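You operate a simulated robot arm through the tools that you are given. There is no shell and no other tool. Be economical: measure what you need, move in short steps, check, and stop when the job is done.

You are at the controls of a simulated robot arm. One attempt, no reset.

Task
Tumble the hooks in the blue basket clean and set it on the CLEAN tray.
Fine: lid shut before it runs, switch off once DONE lights, leave the lid open. Set down upright: what you pick out.

It is judged by the outcome, as a careful person would: the job done as asked, and still so three seconds after it is handed in. It fails if anything else is knocked over, pushed out of place, dropped, spilled or broken. Lids that push on must go on centred and level and be pressed home; caps that screw on are set level and turned clockwise until they are tight.

Robot
A 7-joint arm with a two-finger parallel gripper on a trunk, on a base that drives. Base frame: it is fixed to the floor where the robot stands at the start and does not move with it; the origin is under the middle of the robot, x ahead of it, y to its left, z up; the surface under the hand at the start is at about z = 825. Readings come in mm, degrees, newtons and seconds.
With the tool pointing down near the work surface it reaches from about 360 to 880 mm from the robot's upright axis, wherever it stands. Its first joint turns from -166.0 to 166.0 degrees. Places, roughly: drain valve [400, -2100, 200]; dryer switch [300, -2900, 900]; dryer vent button [300, -2700, 900]; floor of the clean tray [400, 100, 800]; grease lever [400, -3100, 900]; grease switch [600, -3300, 800]; inside of the tumbler [500, 400, 900]; main valve [500, -2800, 900]; tank valve [300, -2200, 900]; tumbler [500, 400, 900]; tumbler lid [700, 400, 1100]; tumbler switch [300, 500, 900]. Payload 3.43 kg.
Tool frame: the origin (TCP) lies between the finger pads and is the grasp point; the fingertips stand 34 mm ahead of it; z points along the fingers, y is the line along which they close. Largest opening 128 mm; finger width 24, thickness 12; the body of the gripper, 48 by 130 mm, starts 96 mm behind the TCP.
Orientation is told as [roll, pitch, yaw] about the base's x, y, z axes, in that order, counted from this pose: with the fingers straight down and closing along the base's y, the tool's x points along the base's -x, its y along +y and its z along -z.

Tools
- The arm moves only by the tool servo_tool. Its argument "plan" is a list of rows, each a list of 7 numbers: the shift along the tool's x, y, z in units of 25 mm (1.0 is 25 mm), then the turn, a rotation vector about the tool's x, y, z in units of 6 degrees (1.0 is 6 degrees), then the closure in counts, from 0 (fully open) to 255 (shut). In form: [[tx, ty, tz, rx, ry, rz, hand], ...]. A call has 1 to 10 rows; each row shifts and turns the commanded pose from where the row before left it, along the tool's axes as they then stand. A call with a number of a shift or a turn outside -1 to 1 is refused whole. A row lasts 0.2 s, in which the tool goes at most 50 mm and 8.6 degrees; a call with a longer step from one row to the next is refused whole, and so is a gripper value outside its range. Where a pose cannot be reached the arm comes as near as it can. A force on the tool above 90 N (or 10 N above the force at the start of the call, whichever is more), or a blocked arm, ends the call early, and 0.2 s more pass. Each finger travels about 153 mm/s and halts on what it meets, pressing with about 34 N; the grip force reading is that of the motor and also rises with nothing between the fingers. The clock runs only during rows and for 0.2 s after the last one: add rows that do not move to give the fingers time. It gives the time, the measured TCP pose, the force on the tool (base axes), the opening and the grip force at its end, in the units of the frame above (readings bear some noise), with the torque about the TCP (base axes, N m) and any sound that the robot's microphone picked up.
- Cameras (640 x 400 px; columns grow to the right, rows downward): "scene" is now at [165.5, 48.1, 1546.9]; the picture's right is [0.63, -0.78, 0.00], its down [-0.61, -0.50, -0.61] and it looks along [0.47, 0.39, -0.79] (base axes); focal length 237 px, centre (320, 200). "wrist" rides on the gripper at [76, -11, -160] in the tool frame; the picture's right is [0.15, 0.99, 0.00], its down [-0.88, 0.13, -0.46] and it looks along [-0.45, 0.07, 0.89] (tool axes); focal length 234 px, centre (320, 200). There is no depth. A picture from a camera that has moved, and an enlarged one, comes with that camera's place and axes in the base frame and with its lens.
- capture(camera): a new picture of that camera. No time passes.
- drive_base(legs): drives the robot by 1 to 6 legs, each [ahead, turn to the left] in mm and degrees, along the robot's own axes; the way and the turn of a leg run together, so that a leg with both is an arc; at most 1500 mm and 180 degrees a leg. The arm and the cameras ride along, it lands a little off, and it stops where it bumps. It gives what a move gives.
- turn_head(pan, tilt): turns the head with the scene camera to pan (to the left, within 132 degrees either way) and tilt (down, from -29 to 69), counted from straight ahead of the robot. It gives what a move gives.
- zoom(camera, box): a new picture of the part [left, top, right, bottom] of that camera's present view, enlarged. No time passes.
- job_done(): hands the job in; it is judged then, once.

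Go step by step. Nothing tells you exact positions but the pictures and the camera data: compare them with the known pose of the tool, close in by small moves and look again before you grip or let go. The budget is 120 turns and 78 pictures, counting those below and the enlarged ones. Unless the task says otherwise, let go and move clear before handing in, and close with one line.

The tools are called after "Call:" by a JSON object that holds its "fn" and its "kwargs". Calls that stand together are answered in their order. servo_tool: Moves the arm, as the interface text tells. Its arguments: {"type":"object","properties":{"plan":{"type":"array","items":{"type":"array","items":{"type":"number"}}}},"required":["plan"]} The other tools are called the same way: drive_base (legs) drives the base; turn_head (pan, tilt) turns the head that bears the scene camera; capture (camera) takes a picture; zoom (camera, box) takes an enlarged picture of a part of a camera's view; job_done () hands the job in.

At the start:

```text
clock: 0.0
tool_pos: [306.1, 359.7, 999.2]
ee_rot: [0.0, -0.1, 0.0]
force: [0.0, 0.1, 0.0]
moment: [-0.01, 0.01, 0.04]
opening: 127.9
gripper_force: 0.1
robot x, y, heading: [-0.7, 0.6, 0.2]
head pan, tilt: [39.2, 52.4]
```

scene: 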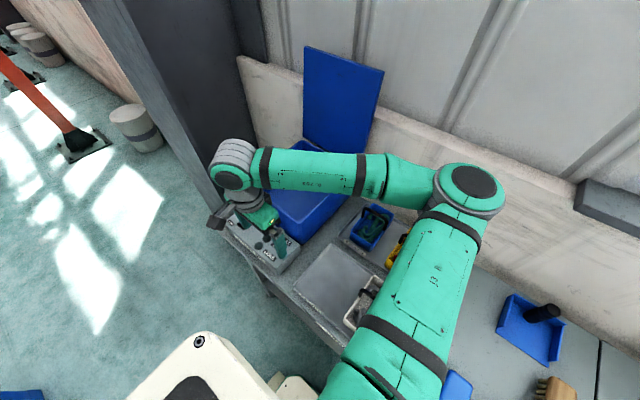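
wrist: 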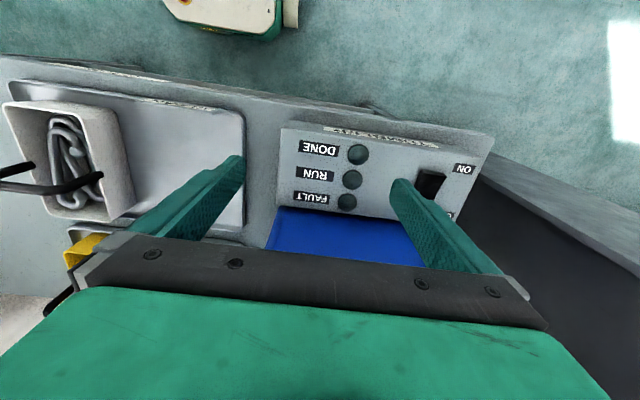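

I see the tumbler with its open blue lid, a control box with DONE/RUN/FAULT lamps, and several baskets to the right. I'll look closer.

Call:
{"fn": "zoom", "kwargs": {"camera": "scene", "box": [200, 120, 460, 340]}}

Call:
{"fn": "zoom", "kwargs": {"camera": "wrist", "box": [0, 40, 520, 300]}}

```text
1.82 times, centred on (330, 230) of scene
camera zoom: at [165.5, 48.1, 1546.9], right [0.63, -0.78, 0.0], down [-0.61, -0.5, -0.61], along [0.47, 0.39, -0.79], focal length 432 px, centre (302, 146)
```

zoom: 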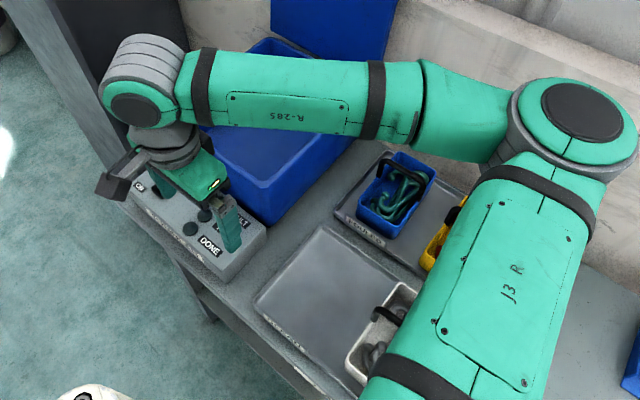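

```text
1.23 times, centred on (260, 170) of wrist
camera zoom: at [229.6, 347.6, 1159.3], right [-0.15, 0.99, 0.0], down [0.88, 0.13, 0.46], along [0.45, 0.07, -0.89], focal length 288 px, centre (394, 237)
```

zoom: 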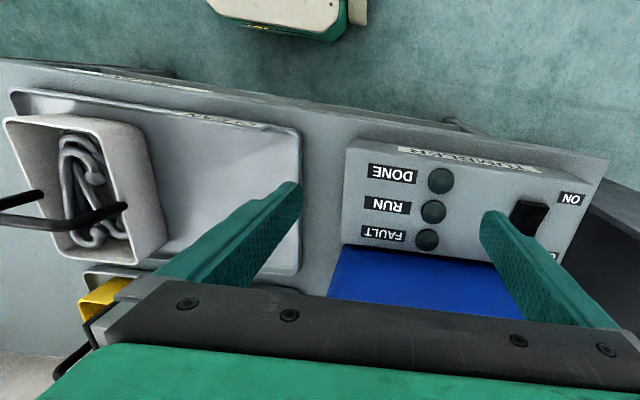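

The blue basket seems to be at about (580,176) on the back tray. I'll raise the hand and move toward it for a clear view.

Call:
{"fn": "servo_tool", "kwargs": {"plan": [[0, 0, -1, 0, 0, 0, 0], [0, 0, -1, 0, 0, 0, 0], [-0.9, -0.92, -0.5, 0, 0, 0, 0], [-0.9, -0.92, -0.5, 0, 0, 0, 0], [-0.9, -0.92, 0, 0, 0, 0, 0], [-0.9, -0.92, 0, 0, 0, 0, 0], [-0.9, -0.92, 0, 0, 0, 0, 0], [-0.9, -0.92, 0, 0, 0, 0, 0], [-0.9, -0.92, 0, 0, 0, 0, 0], [-0.9, -0.92, 0, 0, 0, 0, 0]]}}

Call:
{"fn": "capture", "kwargs": {"camera": "wrist"}}

Call:
{"fn": "capture", "kwargs": {"camera": "scene"}}

```text
clock: 2.2
tool_pos: [486.3, 174.6, 1074.8]
ee_rot: [0.0, 0.0, 0.0]
force: [-0.7, -0.1, -0.2]
moment: [-0.04, 0.01, 0.01]
opening: 128.0
gripper_force: 0.0
robot x, y, heading: [0.4, 0.3, -0.0]
head pan, tilt: [39.2, 52.4]
```

```text
73 pictures are left
camera wrist: at [410.0, 162.6, 1234.4], right [-0.15, 0.99, 0.0], down [0.88, 0.13, 0.46], along [0.45, 0.07, -0.89], focal length 234 px, centre (320, 200)
```

wrist: 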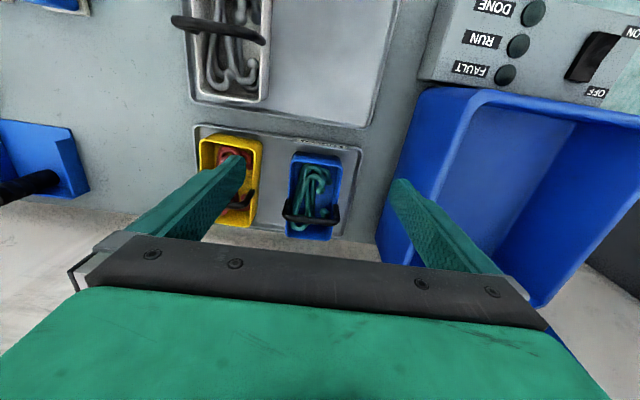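

```text
72 pictures are left
camera scene: at [165.6, 48.3, 1546.9], right [0.63, -0.77, 0.0], down [-0.61, -0.5, -0.61], along [0.47, 0.39, -0.79], focal length 237 px, centre (320, 200)
```

scene: 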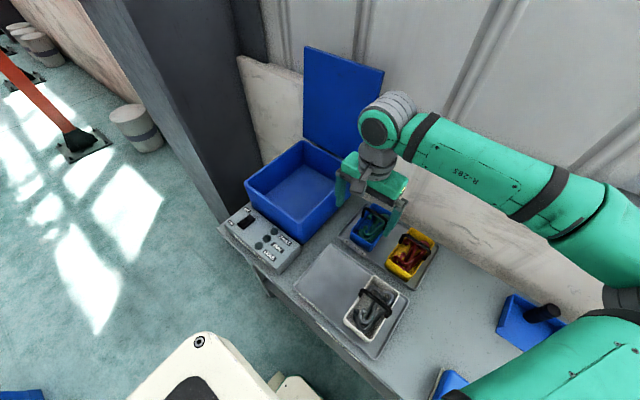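

The blue basket is on the back tray and has a black handle. I'll zoom in for geometry.

Call:
{"fn": "zoom", "kwargs": {"camera": "wrist", "box": [180, 110, 420, 260]}}

Call:
{"fn": "zoom", "kwargs": {"camera": "scene", "box": [220, 120, 460, 350]}}

```text
2.67 times, centred on (300, 185) of wrist
camera zoom: at [410.0, 162.6, 1234.4], right [-0.15, 0.99, 0.0], down [0.88, 0.13, 0.46], along [0.45, 0.07, -0.89], focal length 624 px, centre (373, 240)
```

zoom: 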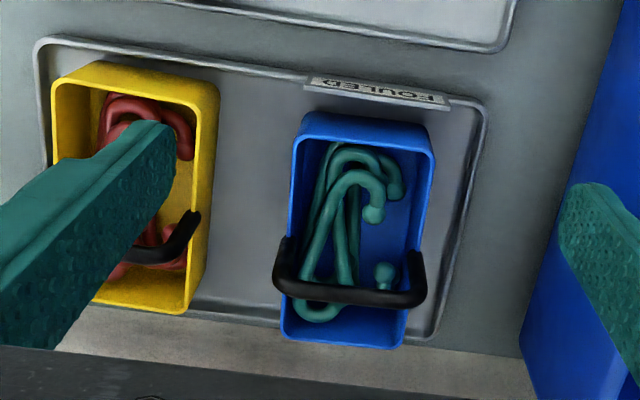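

```text
1.74 times, centred on (340, 235) of scene
camera zoom: at [165.6, 48.3, 1546.9], right [0.63, -0.77, 0.0], down [-0.61, -0.5, -0.61], along [0.47, 0.39, -0.79], focal length 413 px, centre (285, 139)
```

zoom: 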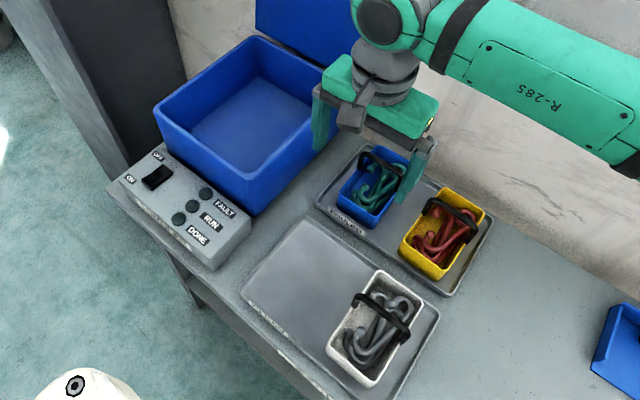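

The handle is a fixed arch across the basket's middle, with the bar along y at about (582,177) and top z about 950. I'll centre above it and turn the hand so the fingers straddle the bar along x.

Call:
{"fn": "servo_tool", "kwargs": {"plan": [[-0.95, 0, 0, 0, 0, 0, 0], [-0.95, 0, 0, 0, 0, 0, 0], [-0.95, 0, 0, 0, 0, 0, 0], [-0.95, 0, 0, 0, 0, 0, 0], [0, 0, 0, 0, 0, -1, 0], [0, 0, 0, 0, 0, -1, 0], [0, 0, 0, 0, 0, -1, 0], [0, 0, 0, 0, 0, -1, 0], [0, 0, 0, 0, 0, -1, 0], [0, 0, 0, 0, 0, -1, 0]]}}

Call:
{"fn": "servo_tool", "kwargs": {"plan": [[0, 0, 0, 0, 0, -1, 0], [0, 0, 0, 0, 0, -1, 0], [0, 0, 0, 0, 0, -1, 0], [0, 0, 0, 0, 0, -1, 0], [0, 0, 0, 0, 0, -1, 0], [0, 0, 0, 0, 0, -1, 0], [0, 0, 0, 0, 0, -1, 0], [0, 0, 0, 0, 0, -1, 0], [0, 0, 0, 0, 0, -1, 0], [0, 0, 0, 0, 0, -0.5, 0]]}}

Call:
{"fn": "capture", "kwargs": {"camera": "wrist"}}

Call:
{"fn": "zoom", "kwargs": {"camera": "scene", "box": [240, 60, 480, 280]}}

```text
clock: 4.4
tool_pos: [581.8, 175.4, 1075.2]
ee_rot: [0.1, 0.0, 36.0]
force: [-0.1, -0.6, -0.6]
moment: [-0.02, -0.02, 0.02]
opening: 128.1
gripper_force: 0.0
robot x, y, heading: [1.4, 0.4, -0.0]
head pan, tilt: [39.2, 52.4]
```

```text
clock: 6.6
tool_pos: [563.6, 189.6, 1069.1]
ee_rot: [0.0, 0.7, 72.7]
force: [0.4, -0.6, 0.1]
moment: [-0.04, 0.01, 0.01]
opening: 127.9
gripper_force: 0.0
out of reach, approached as far as the arm can: row 6, 7, 8, 9, 10
robot x, y, heading: [2.2, -0.6, 0.1]
head pan, tilt: [39.2, 52.4]
```

```text
69 pictures are left
camera wrist: at [552.6, 115.0, 1229.7], right [-0.99, 0.15, 0.0], down [0.14, 0.88, 0.45], along [0.07, 0.44, -0.9], focal length 234 px, centre (320, 200)
```

wrist: 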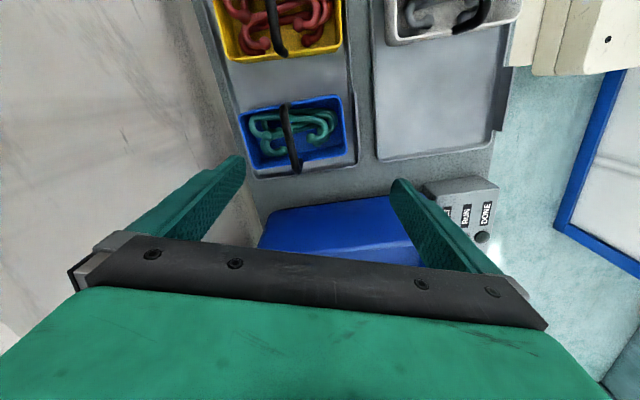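

```text
1.82 times, centred on (360, 170) of scene
camera zoom: at [165.5, 48.1, 1546.9], right [0.63, -0.78, 0.0], down [-0.61, -0.5, -0.61], along [0.47, 0.39, -0.79], focal length 432 px, centre (247, 254)
```

zoom: 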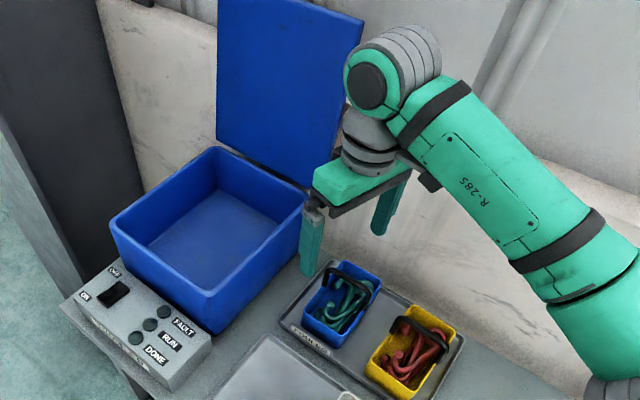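

The wrist ran into its limit at about +73°. I'll turn the other way to about -87°.

Call:
{"fn": "servo_tool", "kwargs": {"plan": [[0, 0, 0, 0, 0, 1, 0], [0, 0, 0, 0, 0, 1, 0], [0, 0, 0, 0, 0, 1, 0], [0, 0, 0, 0, 0, 1, 0], [0, 0, 0, 0, 0, 1, 0], [0, 0, 0, 0, 0, 1, 0], [0, 0, 0, 0, 0, 1, 0], [0, 0, 0, 0, 0, 1, 0], [0, 0, 0, 0, 0, 1, 0], [0, 0, 0, 0, 0, 1, 0]]}}

Call:
{"fn": "servo_tool", "kwargs": {"plan": [[0, 0, 0, 0, 0, 1, 0], [0, 0, 0, 0, 0, 1, 0], [0, 0, 0, 0, 0, 1, 0], [0, 0, 0, 0, 0, 1, 0], [0, 0, 0, 0, 0, 1, 0], [0, 0, 0, 0, 0, 1, 0], [0, 0, 0, 0, 0, 1, 0], [0, 0, 0, 0, 0, 1, 0], [0, 0, 0, 0, 0, 1, 0], [0, 0, 0, 0, 0, 1, 0]]}}

Call:
{"fn": "servo_tool", "kwargs": {"plan": [[0, 0, 0, 0, 0, 1, 0], [0, 0, 0, 0, 0, 1, 0], [0, 0, 0, 0, 0, 1, 0], [0, 0, 0, 0, 0, 1, 0], [0, 0, 0, 0, 0, 1, 0], [0, 0, 0, 0, 0, 0.5, 0]]}}

Call:
{"fn": "capture", "kwargs": {"camera": "wrist"}}

```text
clock: 8.8
tool_pos: [564.6, 189.6, 1068.8]
ee_rot: [-0.5, 0.3, 12.6]
force: [-0.3, 0.0, 0.2]
moment: [-0.02, 0.04, 0.01]
opening: 128.0
gripper_force: 0.1
robot x, y, heading: [-1.4, 3.3, 0.2]
head pan, tilt: [39.2, 52.4]
```

```text
clock: 11.0
tool_pos: [563.9, 186.9, 1070.0]
ee_rot: [-0.6, -0.3, -47.4]
force: [0.4, 0.6, 0.4]
moment: [-0.02, 0.04, 0.0]
opening: 128.1
gripper_force: 0.0
robot x, y, heading: [-0.6, -0.7, 0.1]
head pan, tilt: [39.2, 52.4]
```

```text
clock: 12.4
tool_pos: [564.9, 188.0, 1068.6]
ee_rot: [-0.2, -0.6, -80.5]
force: [0.2, -0.3, 0.2]
moment: [-0.01, 0.01, 0.04]
opening: 128.0
gripper_force: 0.1
robot x, y, heading: [-0.7, -4.5, -0.2]
head pan, tilt: [39.2, 52.4]
```

```text
67 pictures are left
camera wrist: at [540.7, 263.4, 1227.6], right [0.95, 0.31, -0.01], down [0.28, -0.84, 0.46], along [0.14, -0.44, -0.89], focal length 234 px, centre (320, 200)
```

wrist: 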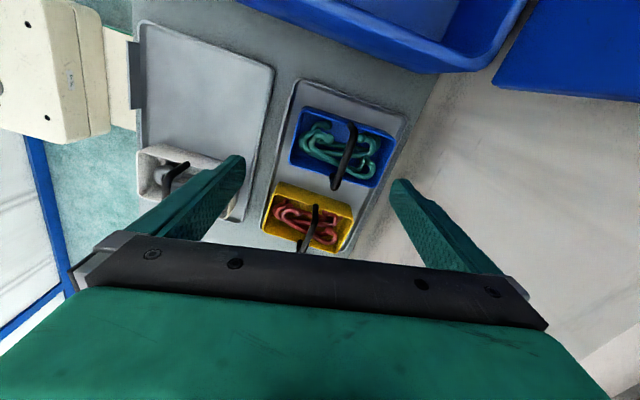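

Now I'm at -80.5° with a clear view of the blue basket. I'll zoom in to locate the bar.

Call:
{"fn": "zoom", "kwargs": {"camera": "wrist", "box": [240, 70, 440, 260]}}

```text
2.11 times, centred on (340, 165) of wrist
camera zoom: at [540.7, 263.4, 1227.6], right [0.95, 0.31, -0.01], down [0.28, -0.84, 0.46], along [0.14, -0.44, -0.89], focal length 493 px, centre (278, 274)
```

zoom: 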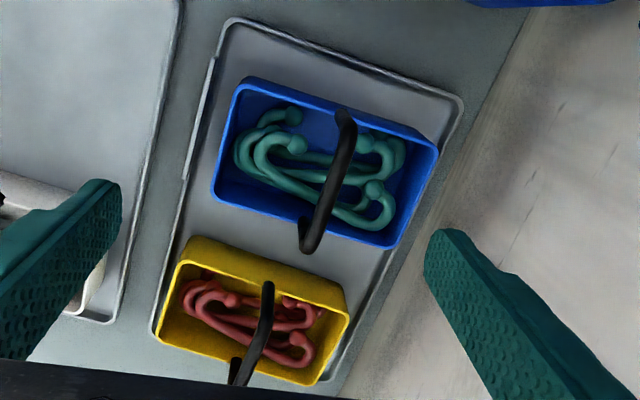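

Best estimate for the bar's top centre is (600,178,925), with the bar direction giving a hand yaw of about -86°. I'll align there and come down partway.

Call:
{"fn": "servo_tool", "kwargs": {"plan": [[0, 0, 0, 0, 0, 0.92, 0], [-0.25, 0.68, 0, 0, 0, 0, 0], [-0.25, 0.68, 0, 0, 0, 0, 0], [0, 0, 0.8, 0, 0, 0, 0], [0, 0, 0.8, 0, 0, 0, 0], [0, 0, 0, 0, 0, 0, 0]]}}

Call:
{"fn": "capture", "kwargs": {"camera": "wrist"}}

Call:
{"fn": "zoom", "kwargs": {"camera": "scene", "box": [290, 110, 470, 290]}}

```text
clock: 13.8
tool_pos: [600.8, 175.7, 1031.7]
ee_rot: [-0.2, -0.7, -85.9]
force: [0.0, -0.2, 0.9]
moment: [0.02, 0.01, -0.02]
opening: 127.8
gripper_force: 0.0
robot x, y, heading: [0.3, -2.7, -0.1]
head pan, tilt: [39.2, 52.4]
```

```text
65 pictures are left
camera wrist: at [583.9, 253.2, 1189.4], right [0.98, 0.22, 0.0], down [0.2, -0.86, 0.46], along [0.1, -0.45, -0.89], focal length 234 px, centre (320, 200)
```

wrist: 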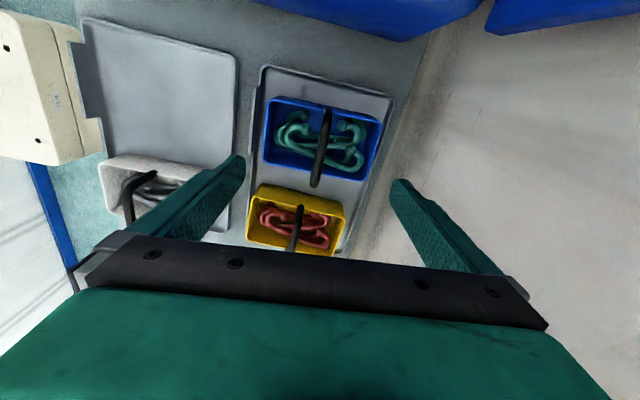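

```text
2.22 times, centred on (380, 200) of scene
camera zoom: at [165.5, 48.1, 1546.9], right [0.63, -0.78, 0.0], down [-0.61, -0.5, -0.61], along [0.47, 0.39, -0.79], focal length 528 px, centre (187, 200)
```

zoom: 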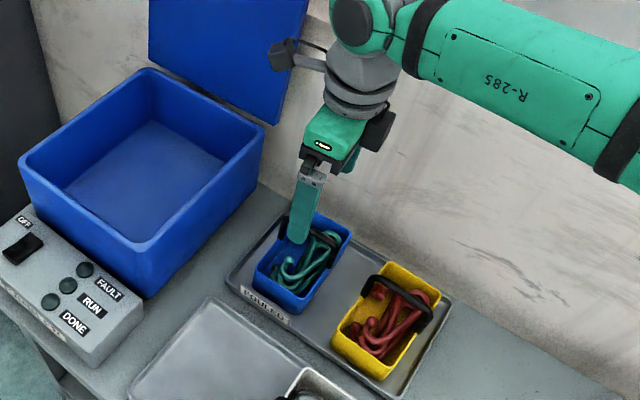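

The bar lines up under the TCP. I'll pre-close to about 60 mm so the fingers pass inside the basket, and lower to just above the bar.

Call:
{"fn": "servo_tool", "kwargs": {"plan": [[0, 0, 0, 0, 0, 0, 135], [0, 0, 0.6, 0, 0, 0, 135], [0, 0, 0.6, 0, 0, 0, 135], [0, 0, 0.6, 0, 0, 0, 135], [0, 0, 0, 0, 0, 0, 135]]}}

Call:
{"fn": "capture", "kwargs": {"camera": "wrist"}}

Call:
{"fn": "zoom", "kwargs": {"camera": "scene", "box": [320, 150, 440, 270]}}

```text
clock: 15.0
tool_pos: [601.2, 179.7, 983.8]
ee_rot: [-0.2, -0.6, -85.9]
force: [0.5, 0.4, 1.2]
moment: [0.01, 0.02, 0.03]
opening: 60.3
gripper_force: 0.1
robot x, y, heading: [3.7, 0.3, 0.3]
head pan, tilt: [39.2, 52.4]
```

```text
63 pictures are left
camera wrist: at [583.4, 254.6, 1142.1], right [0.98, 0.22, 0.0], down [0.2, -0.86, 0.46], along [0.1, -0.45, -0.89], focal length 234 px, centre (320, 200)
```

wrist: 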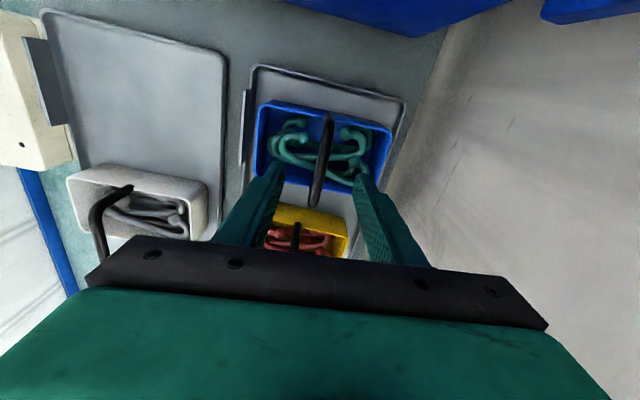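

```text
3.33 times, centred on (380, 210) of scene
camera zoom: at [165.6, 48.1, 1546.9], right [0.63, -0.78, 0.0], down [-0.61, -0.5, -0.61], along [0.47, 0.39, -0.79], focal length 791 px, centre (120, 167)
```

zoom: 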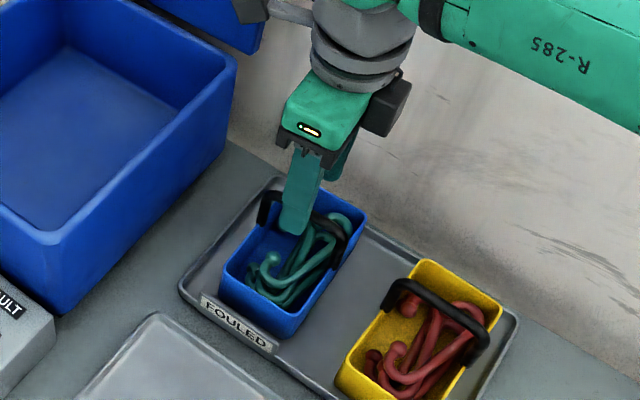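

Still aligned: the bar sits between the fingers at about x=599, y=178. I'll lower the TCP to the bar and close.

Call:
{"fn": "servo_tool", "kwargs": {"plan": [[0, -0.05, 0.55, 0, 0, 0, 135], [0, 0, 0.55, 0, 0, 0, 135], [0, 0, 0.55, 0, 0, 0, 135], [0, 0, 0.5, 0, 0, 0, 135], [0, 0, 0, 0, 0, 0, 135]]}}

Call:
{"fn": "capture", "kwargs": {"camera": "wrist"}}

Call:
{"fn": "zoom", "kwargs": {"camera": "scene", "box": [320, 150, 440, 270]}}

```text
clock: 16.2
tool_pos: [597.0, 178.0, 931.0]
ee_rot: [-0.2, -0.7, -85.8]
force: [-0.4, -0.1, -0.2]
moment: [0.0, -0.02, 0.02]
opening: 60.4
gripper_force: 0.0
robot x, y, heading: [1.7, 2.0, -0.1]
head pan, tilt: [39.2, 52.4]
```

```text
61 pictures are left
camera wrist: at [580.3, 254.3, 1089.8], right [0.98, 0.22, -0.01], down [0.2, -0.86, 0.46], along [0.1, -0.45, -0.89], focal length 234 px, centre (320, 200)
```

wrist: 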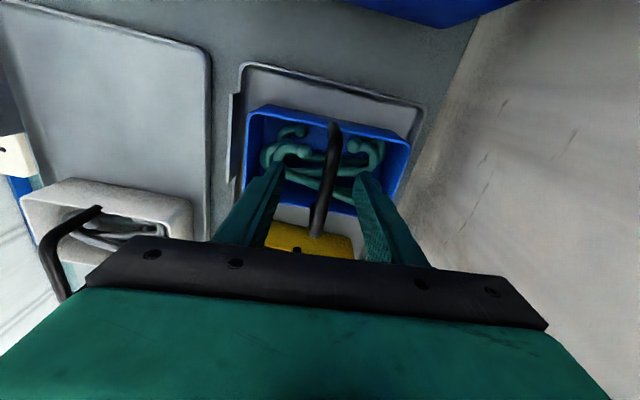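

```text
3.33 times, centred on (380, 210) of scene
camera zoom: at [165.6, 48.1, 1546.9], right [0.63, -0.78, 0.0], down [-0.61, -0.5, -0.61], along [0.47, 0.39, -0.79], focal length 791 px, centre (120, 167)
```

zoom: 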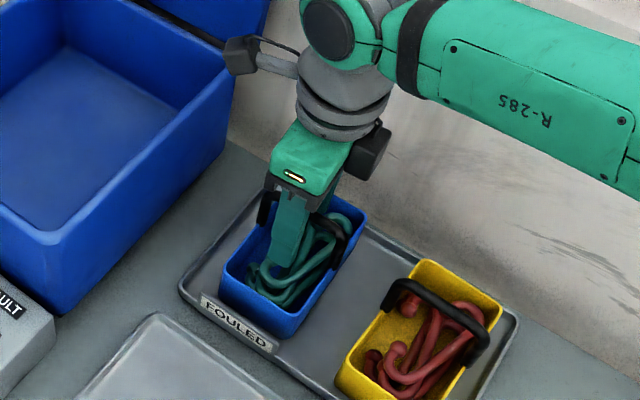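

The bar is between the finger pads. I'll close on it.

Call:
{"fn": "servo_tool", "kwargs": {"plan": [[0, 0.08, 0, 0, 0, 0, 170], [0, 0, 0, 0, 0, 0, 200], [0, 0, 0, 0, 0, 0, 230], [0, 0, 0, 0, 0, 0, 255], [0, 0, 0, 0, 0, 0, 255], [0, 0, 0, 0, 0, 0, 255]]}}

```text
clock: 17.6
tool_pos: [599.0, 178.1, 929.9]
ee_rot: [-0.2, -0.6, -85.8]
force: [0.9, -0.7, 1.8]
moment: [-0.06, 0.02, 0.21]
opening: 10.5
gripper_force: 33.8
robot x, y, heading: [-1.0, 1.9, 0.1]
head pan, tilt: [39.2, 52.4]
```

Gripped at a 10.5 mm opening, which fits the bar. I'll lift a little and check.

Call:
{"fn": "servo_tool", "kwargs": {"plan": [[0, 0, -0.4, 0, 0, 0, 255], [0, 0, -0.5, 0, 0, 0, 255], [0, 0, -0.7, 0, 0, 0, 255], [0, 0, -0.8, 0, 0, 0, 255], [0, 0, 0, 0, 0, 0, 255]]}}

Call:
{"fn": "zoom", "kwargs": {"camera": "scene", "box": [220, 90, 460, 290]}}

Call:
{"fn": "capture", "kwargs": {"camera": "wrist"}}

```text
clock: 18.8
tool_pos: [601.0, 177.2, 990.9]
ee_rot: [-0.2, -0.6, -85.8]
force: [0.5, 0.2, -5.2]
moment: [0.04, -0.01, -0.05]
opening: 10.6
gripper_force: 33.9
robot x, y, heading: [-3.2, 1.2, 0.3]
head pan, tilt: [39.2, 52.4]
```

```text
2.00 times, centred on (340, 190) of scene
camera zoom: at [165.7, 48.1, 1546.9], right [0.63, -0.78, 0.0], down [-0.61, -0.5, -0.61], along [0.47, 0.39, -0.79], focal length 475 px, centre (280, 220)
```

zoom: 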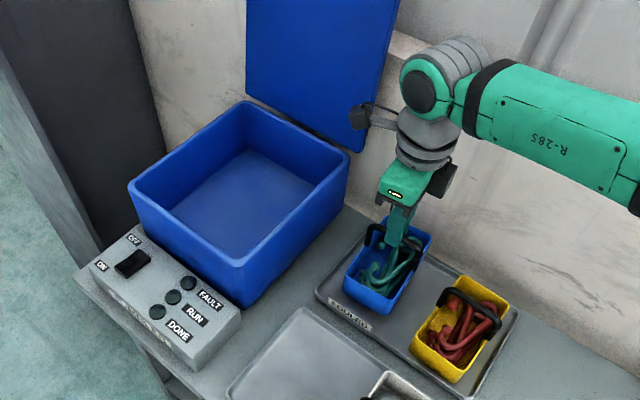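

```text
58 pictures are left
camera wrist: at [583.2, 253.8, 1150.2], right [0.98, 0.22, -0.01], down [0.2, -0.86, 0.46], along [0.1, -0.45, -0.89], focal length 234 px, centre (320, 200)
```

wrist: 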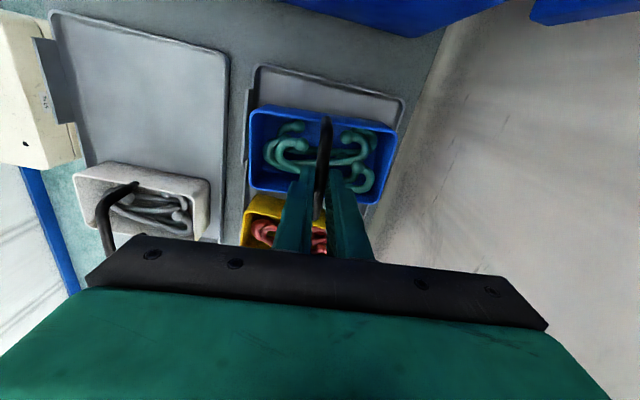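

Lifted level, weighing about 0.5 kg. I take the tumbler to span x 425–708 and y 339–586 with its rim at about 950, so I'll raise the basket and carry it over at z of about 1110.

Call:
{"fn": "servo_tool", "kwargs": {"plan": [[0, 0, -0.8, 0, 0, 0, 255], [0, 0, -0.9, 0, 0, 0, 255], [0, 0, -0.9, 0, 0, 0, 255], [0, 0, -0.9, 0, 0, 0, 255], [0, 0, -0.9, 0, 0, 0, 255], [0, 0, -0.5, 0, 0, 0, 255], [0.6, -0.2, 0, 0, 0, 0, 255], [0.8, -0.2, 0, 0, 0, 0, 255], [0.8, -0.2, 0, 0, 0, 0, 255], [0.8, -0.2, 0, 0, 0, 0, 255]]}}

Call:
{"fn": "servo_tool", "kwargs": {"plan": [[0.85, 0, 0, 0, 0, 0, 255], [0.85, 0, 0, 0, 0, 0, 255], [0.85, 0, 0, 0, 0, 0, 255], [0.85, 0, 0, 0, 0, 0, 255], [0.85, 0, 0, 0, 0, 0, 255], [0.85, 0, 0, 0, 0, 0, 255], [0.85, 0, 0, 0, 0, 0, 255], [0.85, 0, 0, 0, 0, 0, 255], [0.85, 0, 0, 0, 0, 0, 255], [0.5, 0, 0, 0, 0, 0, 255]]}}

Call:
{"fn": "capture", "kwargs": {"camera": "wrist"}}

Call:
{"fn": "zoom", "kwargs": {"camera": "scene", "box": [200, 40, 440, 290]}}

```text
clock: 21.0
tool_pos: [573.2, 252.1, 1110.4]
ee_rot: [-0.2, -0.6, -85.9]
force: [-0.5, -0.9, -5.7]
moment: [0.04, -0.01, 0.02]
opening: 10.3
gripper_force: 34.4
robot x, y, heading: [-1.6, -1.5, 0.0]
head pan, tilt: [39.2, 52.4]
```

```text
clock: 23.2
tool_pos: [560.7, 457.0, 1110.7]
ee_rot: [-0.2, -0.5, -85.8]
force: [0.2, -0.6, -5.2]
moment: [0.52, 0.03, 0.01]
opening: 10.3
gripper_force: 34.8
robot x, y, heading: [1.8, 1.6, 0.1]
head pan, tilt: [39.2, 52.4]
```

```text
57 pictures are left
camera wrist: at [544.2, 533.2, 1269.8], right [0.98, 0.22, -0.01], down [0.2, -0.86, 0.46], along [0.1, -0.45, -0.89], focal length 234 px, centre (320, 200)
```

wrist: 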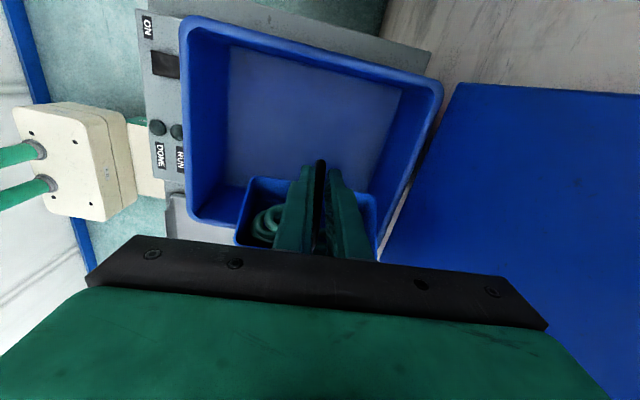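

```text
1.60 times, centred on (320, 165) of scene
camera zoom: at [165.7, 48.1, 1546.9], right [0.63, -0.78, 0.0], down [-0.61, -0.5, -0.61], along [0.47, 0.39, -0.79], focal length 380 px, centre (320, 256)
```

zoom: 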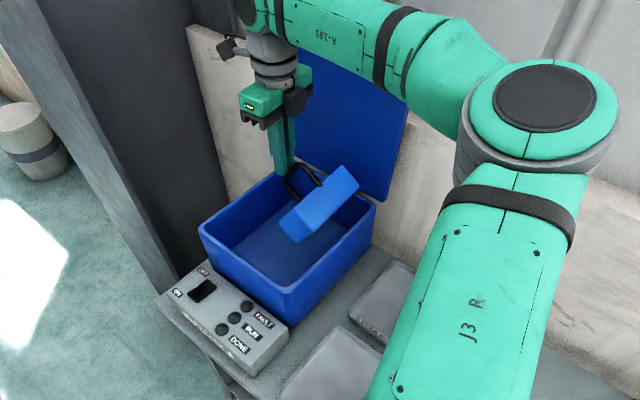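

The basket has tilted in the grip, perhaps by clipping the tumbler's near wall. I'll look closely before moving.

Call:
{"fn": "zoom", "kwargs": {"camera": "scene", "box": [270, 100, 370, 210]}}

Call:
{"fn": "zoom", "kwargs": {"camera": "wrist", "box": [170, 120, 410, 280]}}

```text
3.64 times, centred on (320, 155) of scene
camera zoom: at [165.7, 48.1, 1546.9], right [0.63, -0.78, 0.0], down [-0.61, -0.5, -0.61], along [0.47, 0.39, -0.79], focal length 863 px, centre (320, 364)
```

zoom: 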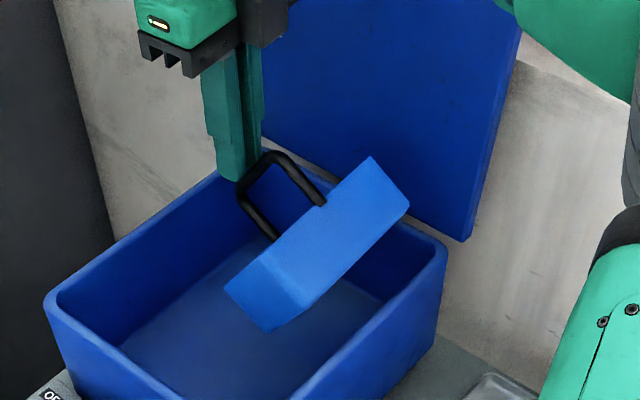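

```text
2.50 times, centred on (290, 200) of wrist
camera zoom: at [544.2, 533.2, 1269.8], right [0.98, 0.22, -0.01], down [0.2, -0.86, 0.46], along [0.1, -0.45, -0.89], focal length 585 px, centre (395, 200)
```

zoom: 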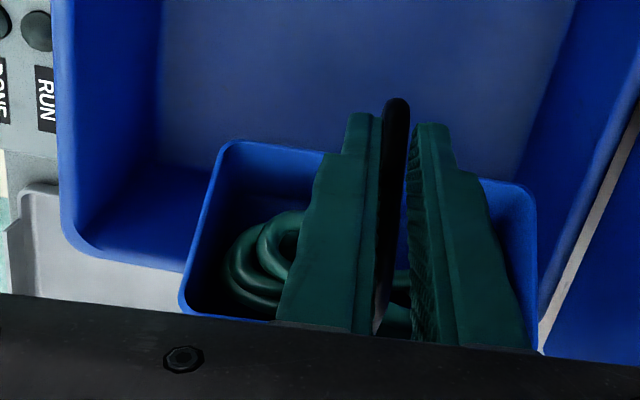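

The basket tilted about 65° on the rim, which I now triangulate at about z=1000. The hooks are still inside. The tumbler spans roughly x 405–662, y 315–547, and the basket is inside that, so I'll lower it and then loosen the grip slightly so it swings upright under gravity.

Call:
{"fn": "servo_tool", "kwargs": {"plan": [[0.1, -0.5, 0, 0, 0, 0, 255], [0.2, -0.5, 0, 0, 0, 0, 255], [0, 0, 0.6, 0, 0, 0, 255], [0, 0, 0.7, 0, 0, 0, 255], [0, 0, 0.7, 0, 0, 0, 255], [0, 0, 0.7, 0, 0, 0, 255], [0, 0, 0.7, 0, 0, 0, 255], [0, 0, 0.7, 0, 0, 0, 255], [0, 0, 0, 0, 0, 0, 255]]}}

Call:
{"fn": "zoom", "kwargs": {"camera": "scene", "box": [220, 80, 400, 230]}}

Call:
{"fn": "capture", "kwargs": {"camera": "wrist"}}

```text
clock: 25.2
tool_pos: [534.4, 457.0, 1007.5]
ee_rot: [-0.1, -0.6, -85.8]
force: [-0.2, -0.4, -6.8]
moment: [0.51, 0.03, 0.01]
opening: 10.1
gripper_force: 33.6
robot x, y, heading: [-0.5, 1.6, -0.2]
head pan, tilt: [39.2, 52.4]
```

```text
2.67 times, centred on (310, 155) of scene
camera zoom: at [165.7, 48.2, 1546.9], right [0.63, -0.78, 0.0], down [-0.61, -0.5, -0.61], along [0.47, 0.39, -0.79], focal length 633 px, centre (347, 320)
```

zoom: 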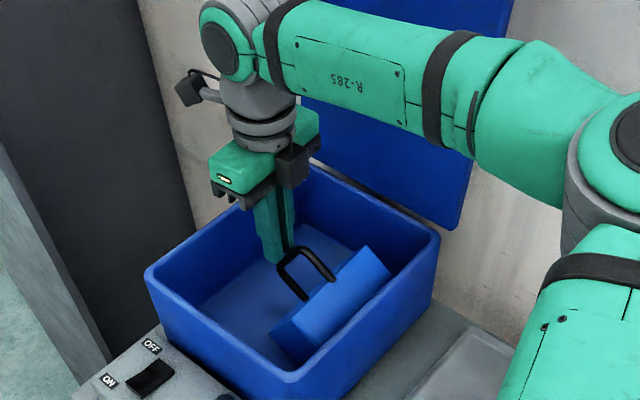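

```text
52 pictures are left
camera wrist: at [517.7, 534.3, 1165.3], right [0.98, 0.22, -0.01], down [0.2, -0.86, 0.46], along [0.1, -0.45, -0.89], focal length 234 px, centre (320, 200)
```

wrist: 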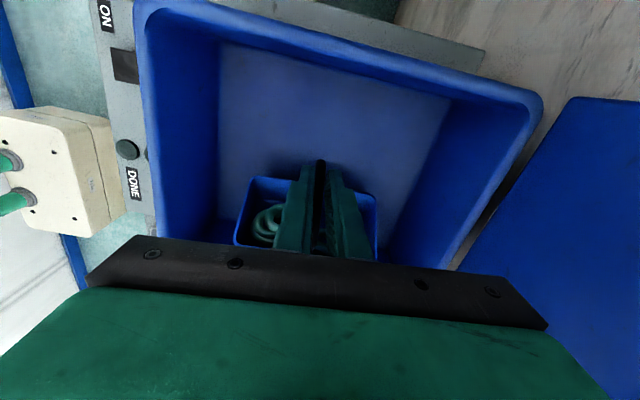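

It's inside the walls with the hooks still aboard. I'll lower 35 mm more, then ease the grip a little.

Call:
{"fn": "servo_tool", "kwargs": {"plan": [[0, 0, 0.5, 0, 0, 0, 255], [0, 0, 0.5, 0, 0, 0, 255], [0, 0, 0.4, 0, 0, 0, 255], [0, 0, 0, 0, 0, 0, 245], [0, 0, 0, 0, 0, 0, 240], [0, 0, 0, 0, 0, 0, 240]]}}

```text
clock: 26.6
tool_pos: [535.7, 458.3, 972.9]
ee_rot: [-0.2, -0.6, -85.8]
force: [-1.3, 8.0, 15.8]
moment: [-0.77, -0.08, -0.07]
opening: 10.7
gripper_force: 34.1
robot x, y, heading: [-0.8, -1.8, 0.0]
head pan, tilt: [39.2, 52.4]
```

Contact with the tumbler floor came at about z=890, higher than I'd guessed. I'll raise enough for the swing (TCP about 1018) and ease the grip.

Call:
{"fn": "servo_tool", "kwargs": {"plan": [[0, 0, -0.6, 0, 0, 0, 250], [0, 0, -0.6, 0, 0, 0, 250], [0, 0, -0.6, 0, 0, 0, 250], [0, 0, 0, 0, 0, 0, 238], [0, 0, 0, 0, 0, 0, 237], [0, 0, 0, 0, 0, 0, 237]]}}

Call:
{"fn": "zoom", "kwargs": {"camera": "scene", "box": [220, 80, 400, 230]}}

```text
clock: 28.0
tool_pos: [534.7, 459.4, 1015.9]
ee_rot: [-0.3, -0.6, -85.8]
force: [0.3, -0.4, -6.0]
moment: [0.53, 0.07, 0.01]
opening: 10.6
gripper_force: 34.3
robot x, y, heading: [0.7, -1.8, -0.3]
head pan, tilt: [39.2, 52.4]
```

```text
2.67 times, centred on (310, 155) of scene
camera zoom: at [165.7, 48.2, 1546.9], right [0.63, -0.78, 0.0], down [-0.61, -0.5, -0.61], along [0.47, 0.39, -0.79], focal length 633 px, centre (347, 320)
```

zoom: 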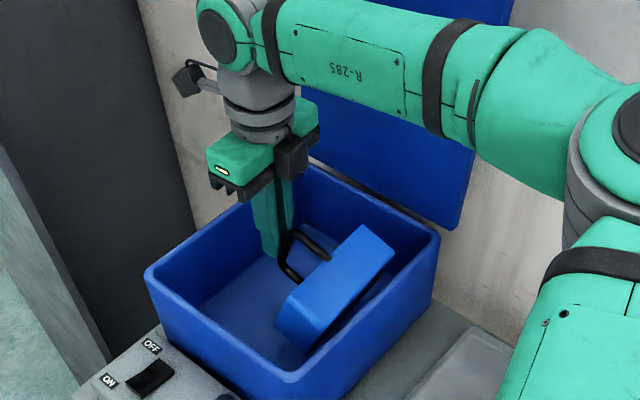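

The basket is still held, but I can't swing it with this on/off grip. Instead I'll raise it and roll the hand about 65° about x, so the fingers point toward +y and the basket comes upright in the world frame. Then I'll set it down.

Call:
{"fn": "servo_tool", "kwargs": {"plan": [[0, 0, -0.8, 0, 0, 0, 255], [0, 0, -0.9, 0, 0, 0, 255], [0, 0, -0.9, 0, 0, 0, 255], [0, 0, -0.9, 0, 0, 0, 255], [0, 0, -0.9, 0, 0, 0, 255], [0, 0, 0, 0, 0.8, 0, 255], [0, 0, 0, 0, 0.9, 0, 255], [0, 0, 0, 0, 0.9, 0, 255], [0, 0, 0, 0, 0.9, 0, 255], [0, 0, 0, 0, 0.9, 0, 255]]}}

Call:
{"fn": "capture", "kwargs": {"camera": "scene"}}

```text
clock: 30.2
tool_pos: [533.6, 461.5, 1127.2]
ee_rot: [-0.3, 25.8, -86.0]
force: [-0.1, 0.0, -6.5]
moment: [0.32, -0.01, -0.04]
opening: 10.2
gripper_force: 33.6
robot x, y, heading: [-0.4, 1.7, 0.3]
head pan, tilt: [39.2, 52.4]
```

```text
50 pictures are left
camera scene: at [165.6, 48.4, 1546.9], right [0.63, -0.77, 0.0], down [-0.61, -0.5, -0.61], along [0.47, 0.39, -0.79], focal length 237 px, centre (320, 200)
```

scene: 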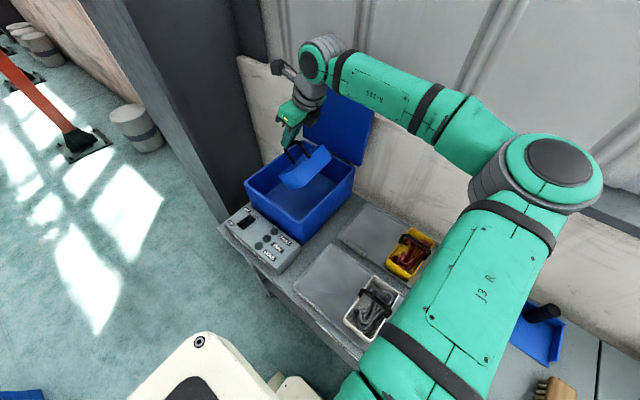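

Call:
{"fn": "zoom", "kwargs": {"camera": "scene", "box": [230, 30, 400, 230]}}

Call:
{"fn": "capture", "kwargs": {"camera": "wrist"}}

```text
2.00 times, centred on (315, 130) of scene
camera zoom: at [165.6, 48.4, 1546.9], right [0.63, -0.77, 0.0], down [-0.61, -0.5, -0.61], along [0.47, 0.39, -0.79], focal length 475 px, centre (330, 340)
```

zoom: 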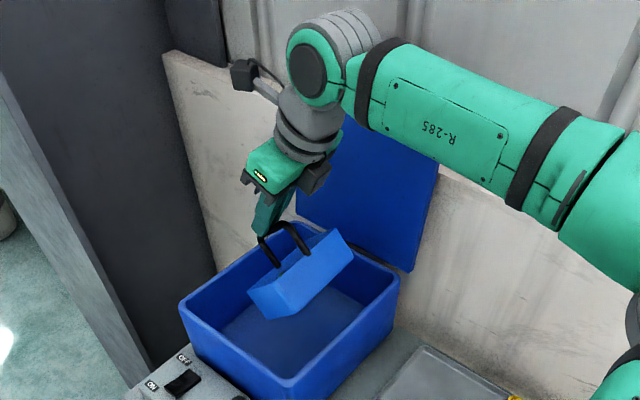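

```text
48 pictures are left
camera wrist: at [523.0, 458.7, 1303.9], right [0.98, 0.2, 0.06], down [0.2, -0.98, 0.02], along [0.06, -0.01, -1.0], focal length 234 px, centre (320, 200)
```

wrist: 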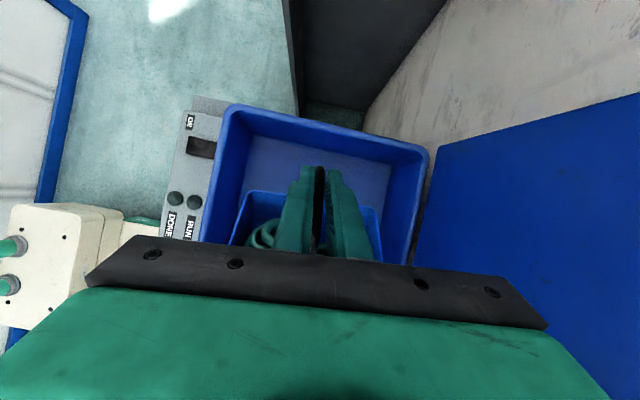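

Right direction. I'll continue rolling the hand.

Call:
{"fn": "servo_tool", "kwargs": {"plan": [[0, 0, 0, 0, 0.8, 0, 255], [0, 0, 0, 0, 0.8, 0, 255], [0, 0, 0, 0, 0.8, 0, 255], [0, 0, 0, 0, 0.8, 0, 255], [0, 0, 0, 0, 0.8, 0, 255], [0, 0, 0, 0, 0.8, 0, 255], [0, 0, 0, 0, 0, 0, 255]]}}

Call:
{"fn": "zoom", "kwargs": {"camera": "scene", "box": [230, 30, 400, 230]}}

```text
clock: 31.8
tool_pos: [533.8, 462.7, 1127.5]
ee_rot: [-0.4, 54.7, -85.9]
force: [-0.3, 0.4, -5.5]
moment: [0.04, 0.0, 0.02]
opening: 10.7
gripper_force: 33.9
robot x, y, heading: [1.3, 3.1, 0.0]
head pan, tilt: [39.2, 52.4]
```

```text
2.00 times, centred on (315, 130) of scene
camera zoom: at [165.7, 48.2, 1546.9], right [0.63, -0.78, 0.0], down [-0.61, -0.5, -0.61], along [0.47, 0.39, -0.79], focal length 475 px, centre (330, 340)
```

zoom: 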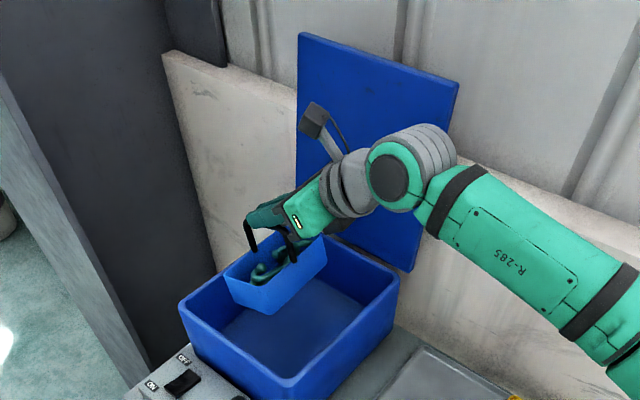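

The basket is nearly upright with the hooks aboard. I'll roll 4° more, lower about 95 mm, and check hand clearance over the rim.

Call:
{"fn": "servo_tool", "kwargs": {"plan": [[0, 0, 0, 0, 0.67, 0, 255], [-0.683, 0, 0.416, 0, 0, 0, 255], [-0.683, 0, 0.416, 0, 0, 0, 255], [-0.683, 0, 0.416, 0, 0, 0, 255], [-0.683, 0, 0.416, 0, 0, 0, 255], [-0.5, 0, 0.3, 0, 0, 0, 255], [0, 0, 0, 0, 0, 0, 255]]}}

Call:
{"fn": "zoom", "kwargs": {"camera": "scene", "box": [230, 50, 400, 230]}}

Call:
{"fn": "capture", "kwargs": {"camera": "wrist"}}

```text
clock: 33.4
tool_pos: [534.7, 459.7, 1029.8]
ee_rot: [-0.3, 58.6, -86.2]
force: [-0.6, -0.5, -5.4]
moment: [-0.01, 0.01, -0.03]
opening: 10.2
gripper_force: 34.6
robot x, y, heading: [-1.7, -4.3, -0.1]
head pan, tilt: [39.2, 52.4]
```

```text
2.22 times, centred on (315, 140) of scene
camera zoom: at [165.7, 48.2, 1546.9], right [0.63, -0.78, 0.0], down [-0.61, -0.5, -0.61], along [0.47, 0.39, -0.79], focal length 528 px, centre (331, 333)
```

zoom: 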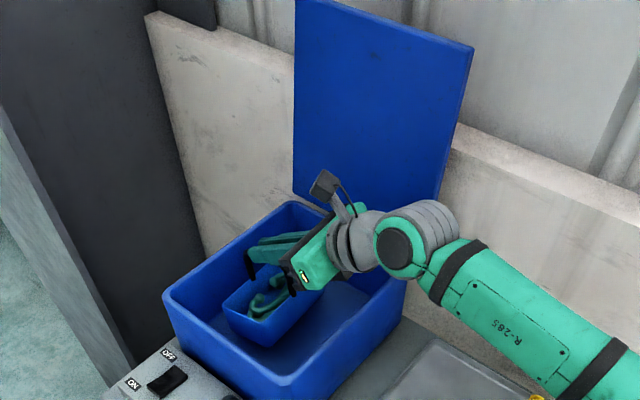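

```text
45 pictures are left
camera wrist: at [530.5, 362.6, 1178.1], right [0.98, 0.15, 0.12], down [0.19, -0.84, -0.52], along [0.03, 0.53, -0.85], focal length 234 px, centre (320, 200)
```

wrist: 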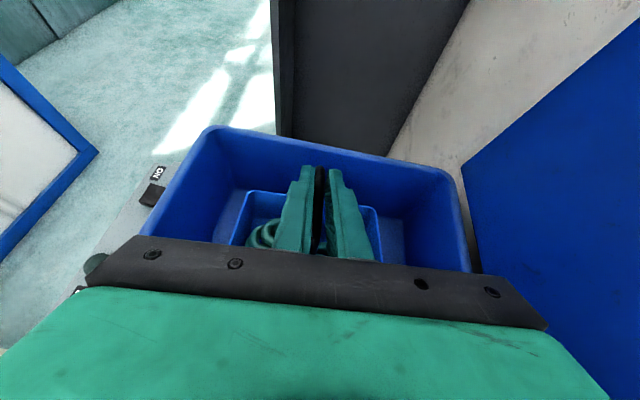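

Clear of the walls. I'll lower slowly toward the floor.

Call:
{"fn": "servo_tool", "kwargs": {"plan": [[-0.171, 0, 0.104, 0, 0, 0, 255], [-0.171, 0, 0.104, 0, 0, 0, 255], [-0.171, 0, 0.104, 0, 0, 0, 255], [-0.171, 0, 0.104, 0, 0, 0, 255], [0, 0, 0, 0, 0, 0, 255]]}}

```text
clock: 34.6
tool_pos: [535.5, 460.2, 1013.6]
ee_rot: [-0.4, 58.6, -86.2]
force: [-0.7, 0.8, -6.1]
moment: [-0.01, -0.02, 0.02]
opening: 10.3
gripper_force: 33.6
robot x, y, heading: [-2.1, 1.2, -0.2]
head pan, tilt: [39.2, 52.4]
```

Call:
{"fn": "servo_tool", "kwargs": {"plan": [[-0.171, 0, 0.104, 0, 0, 0, 255], [-0.171, 0, 0.104, 0, 0, 0, 255], [-0.171, 0, 0.104, 0, 0, 0, 255], [0, 0, 0, 0, 0, 0, 255]]}}

Call:
{"fn": "zoom", "kwargs": {"camera": "scene", "box": [250, 90, 370, 220]}}

```text
clock: 35.6
tool_pos: [533.9, 460.4, 1000.8]
ee_rot: [0.0, 58.9, -86.0]
force: [1.5, -5.4, 30.2]
moment: [0.67, 0.03, -0.05]
opening: 11.0
gripper_force: 33.8
robot x, y, heading: [-0.3, 0.1, -0.1]
head pan, tilt: [39.2, 52.4]
```

```text
3.08 times, centred on (310, 155) of scene
camera zoom: at [164.9, 47.2, 1547.0], right [0.63, -0.78, 0.0], down [-0.61, -0.5, -0.61], along [0.47, 0.39, -0.79], focal length 730 px, centre (351, 338)
```

zoom: 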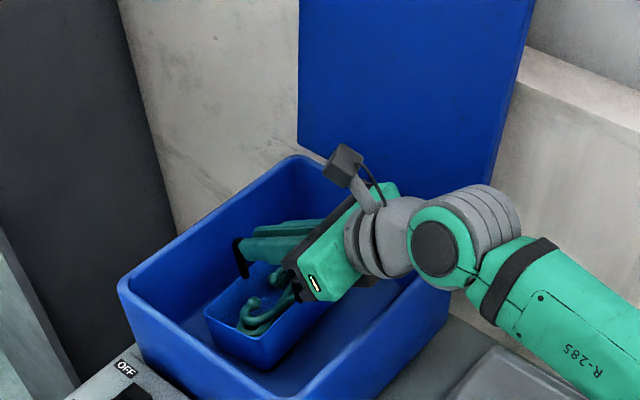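

On the floor, pressing about 36 N at the far edge. I'll ease up 3 mm and open the fingers moderately so it settles flat.

Call:
{"fn": "servo_tool", "kwargs": {"plan": [[0.1, 0, -0.06, 0, 0, 0, 255], [0, 0, 0, 0, 0, 0, 255], [0, 0, 0, 0, 0, 0, 225], [0, 0, 0, 0, 0, 0, 190], [0, 0, 0, 0, 0, 0, 160], [0, 0, 0, 0, 0, 0, 140]]}}

Call:
{"fn": "zoom", "kwargs": {"camera": "scene", "box": [250, 90, 370, 220]}}

Call:
{"fn": "capture", "kwargs": {"camera": "wrist"}}

```text
clock: 37.0
tool_pos: [532.8, 461.7, 1002.2]
ee_rot: [-0.4, 58.5, -86.2]
force: [0.4, -0.6, 0.5]
moment: [-0.01, 0.01, 0.02]
opening: 57.7
gripper_force: 0.0
robot x, y, heading: [0.8, 3.4, 0.2]
head pan, tilt: [39.2, 52.4]
```

```text
3.08 times, centred on (310, 155) of scene
camera zoom: at [165.6, 48.1, 1546.9], right [0.63, -0.78, 0.0], down [-0.61, -0.5, -0.61], along [0.47, 0.39, -0.79], focal length 730 px, centre (351, 338)
```

zoom: 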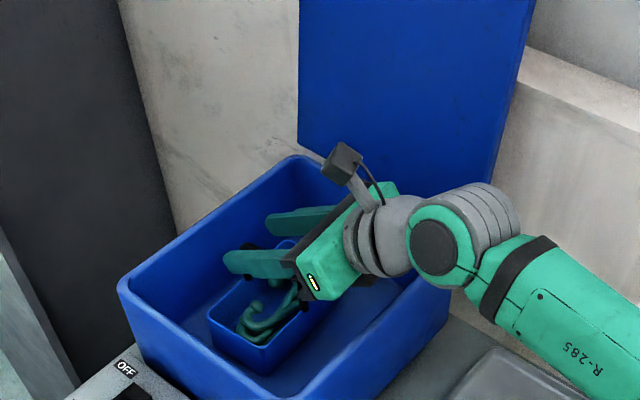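

```text
42 pictures are left
camera wrist: at [529.8, 363.1, 1149.5], right [0.98, 0.15, 0.12], down [0.19, -0.84, -0.52], along [0.03, 0.53, -0.85], focal length 234 px, centre (320, 200)
```

wrist: 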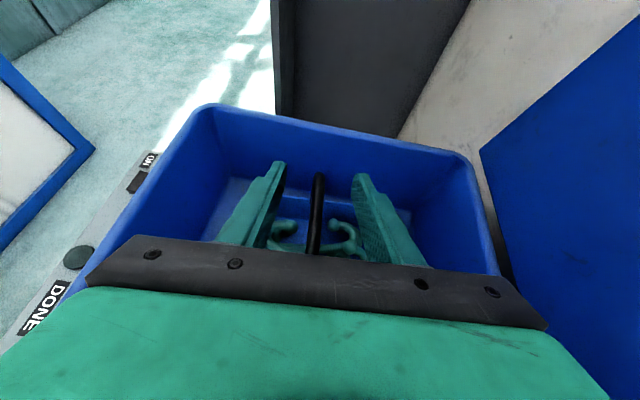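

The basket stands upright in the tumbler. I'll lift the hand straight out and straighten it.

Call:
{"fn": "servo_tool", "kwargs": {"plan": [[0.4, 0, -0.243, 0, 0, 0, 140], [0.75, 0, -0.456, 0, 0, 0, 140], [0.75, 0, -0.456, 0, 0, 0, 140], [0.75, 0, -0.456, 0, 0, 0, 140], [0.75, 0, -0.456, 0, 0, 0, 140], [0.75, 0, -0.456, 0, 0, 0, 140], [0.75, 0, -0.456, 0, 0, 0, 140], [0.75, 0, -0.456, 0, 0, 0, 140]]}}

Call:
{"fn": "servo_tool", "kwargs": {"plan": [[0, 0, 0, 0, -1, 0, 140], [0, 0, 0, 0, -1, 0, 140], [0, 0, 0, 0, -1, 0, 140], [0, 0, 0, 0, -1, 0, 140], [0, 0, 0, 0, -1, 0, 140], [0, 0, 0, 0, -1, 0, 140], [0, 0, 0, 0, -1, 0, 140], [0, 0, 0, 0, -1, 0, 140], [0, 0, 0, 0, -1, 0, 140], [0, 0, 0, 0, -0.8, 0, 140]]}}

Call:
{"fn": "capture", "kwargs": {"camera": "wrist"}}

Call:
{"fn": "capture", "kwargs": {"camera": "scene"}}

```text
clock: 38.8
tool_pos: [535.2, 461.4, 1168.2]
ee_rot: [-0.4, 58.6, -86.2]
force: [0.3, -0.3, -0.2]
moment: [0.02, 0.03, 0.05]
opening: 57.6
gripper_force: 0.0
robot x, y, heading: [-2.4, -3.8, 0.1]
head pan, tilt: [39.2, 52.4]
```

```text
clock: 41.0
tool_pos: [535.5, 461.7, 1167.1]
ee_rot: [-0.2, -0.1, -85.8]
force: [0.2, 0.0, 0.8]
moment: [0.01, 0.02, -0.01]
opening: 57.6
gripper_force: 0.0
robot x, y, heading: [-2.1, -2.6, 0.1]
head pan, tilt: [39.2, 52.4]
```

```text
41 pictures are left
camera wrist: at [518.1, 536.6, 1326.5], right [0.98, 0.22, 0.0], down [0.2, -0.87, 0.46], along [0.1, -0.45, -0.89], focal length 234 px, centre (320, 200)
```

wrist: 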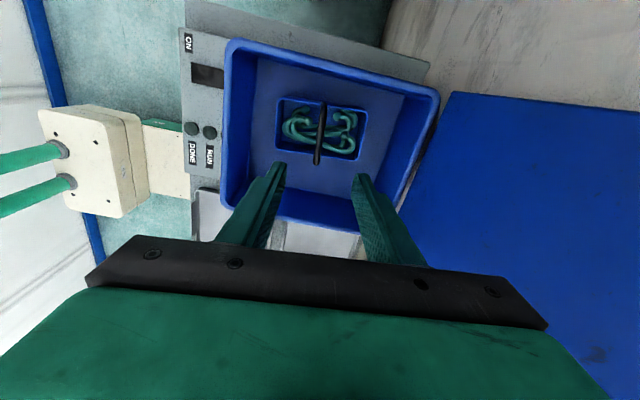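

```text
40 pictures are left
camera scene: at [165.6, 47.9, 1546.9], right [0.63, -0.78, 0.0], down [-0.61, -0.5, -0.61], along [0.47, 0.39, -0.79], focal length 237 px, centre (320, 200)
```

scene: 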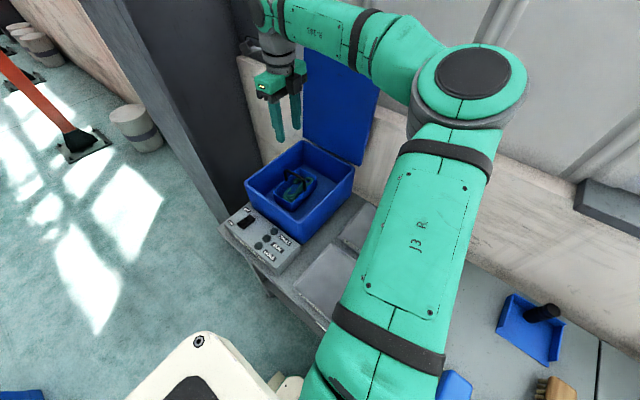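

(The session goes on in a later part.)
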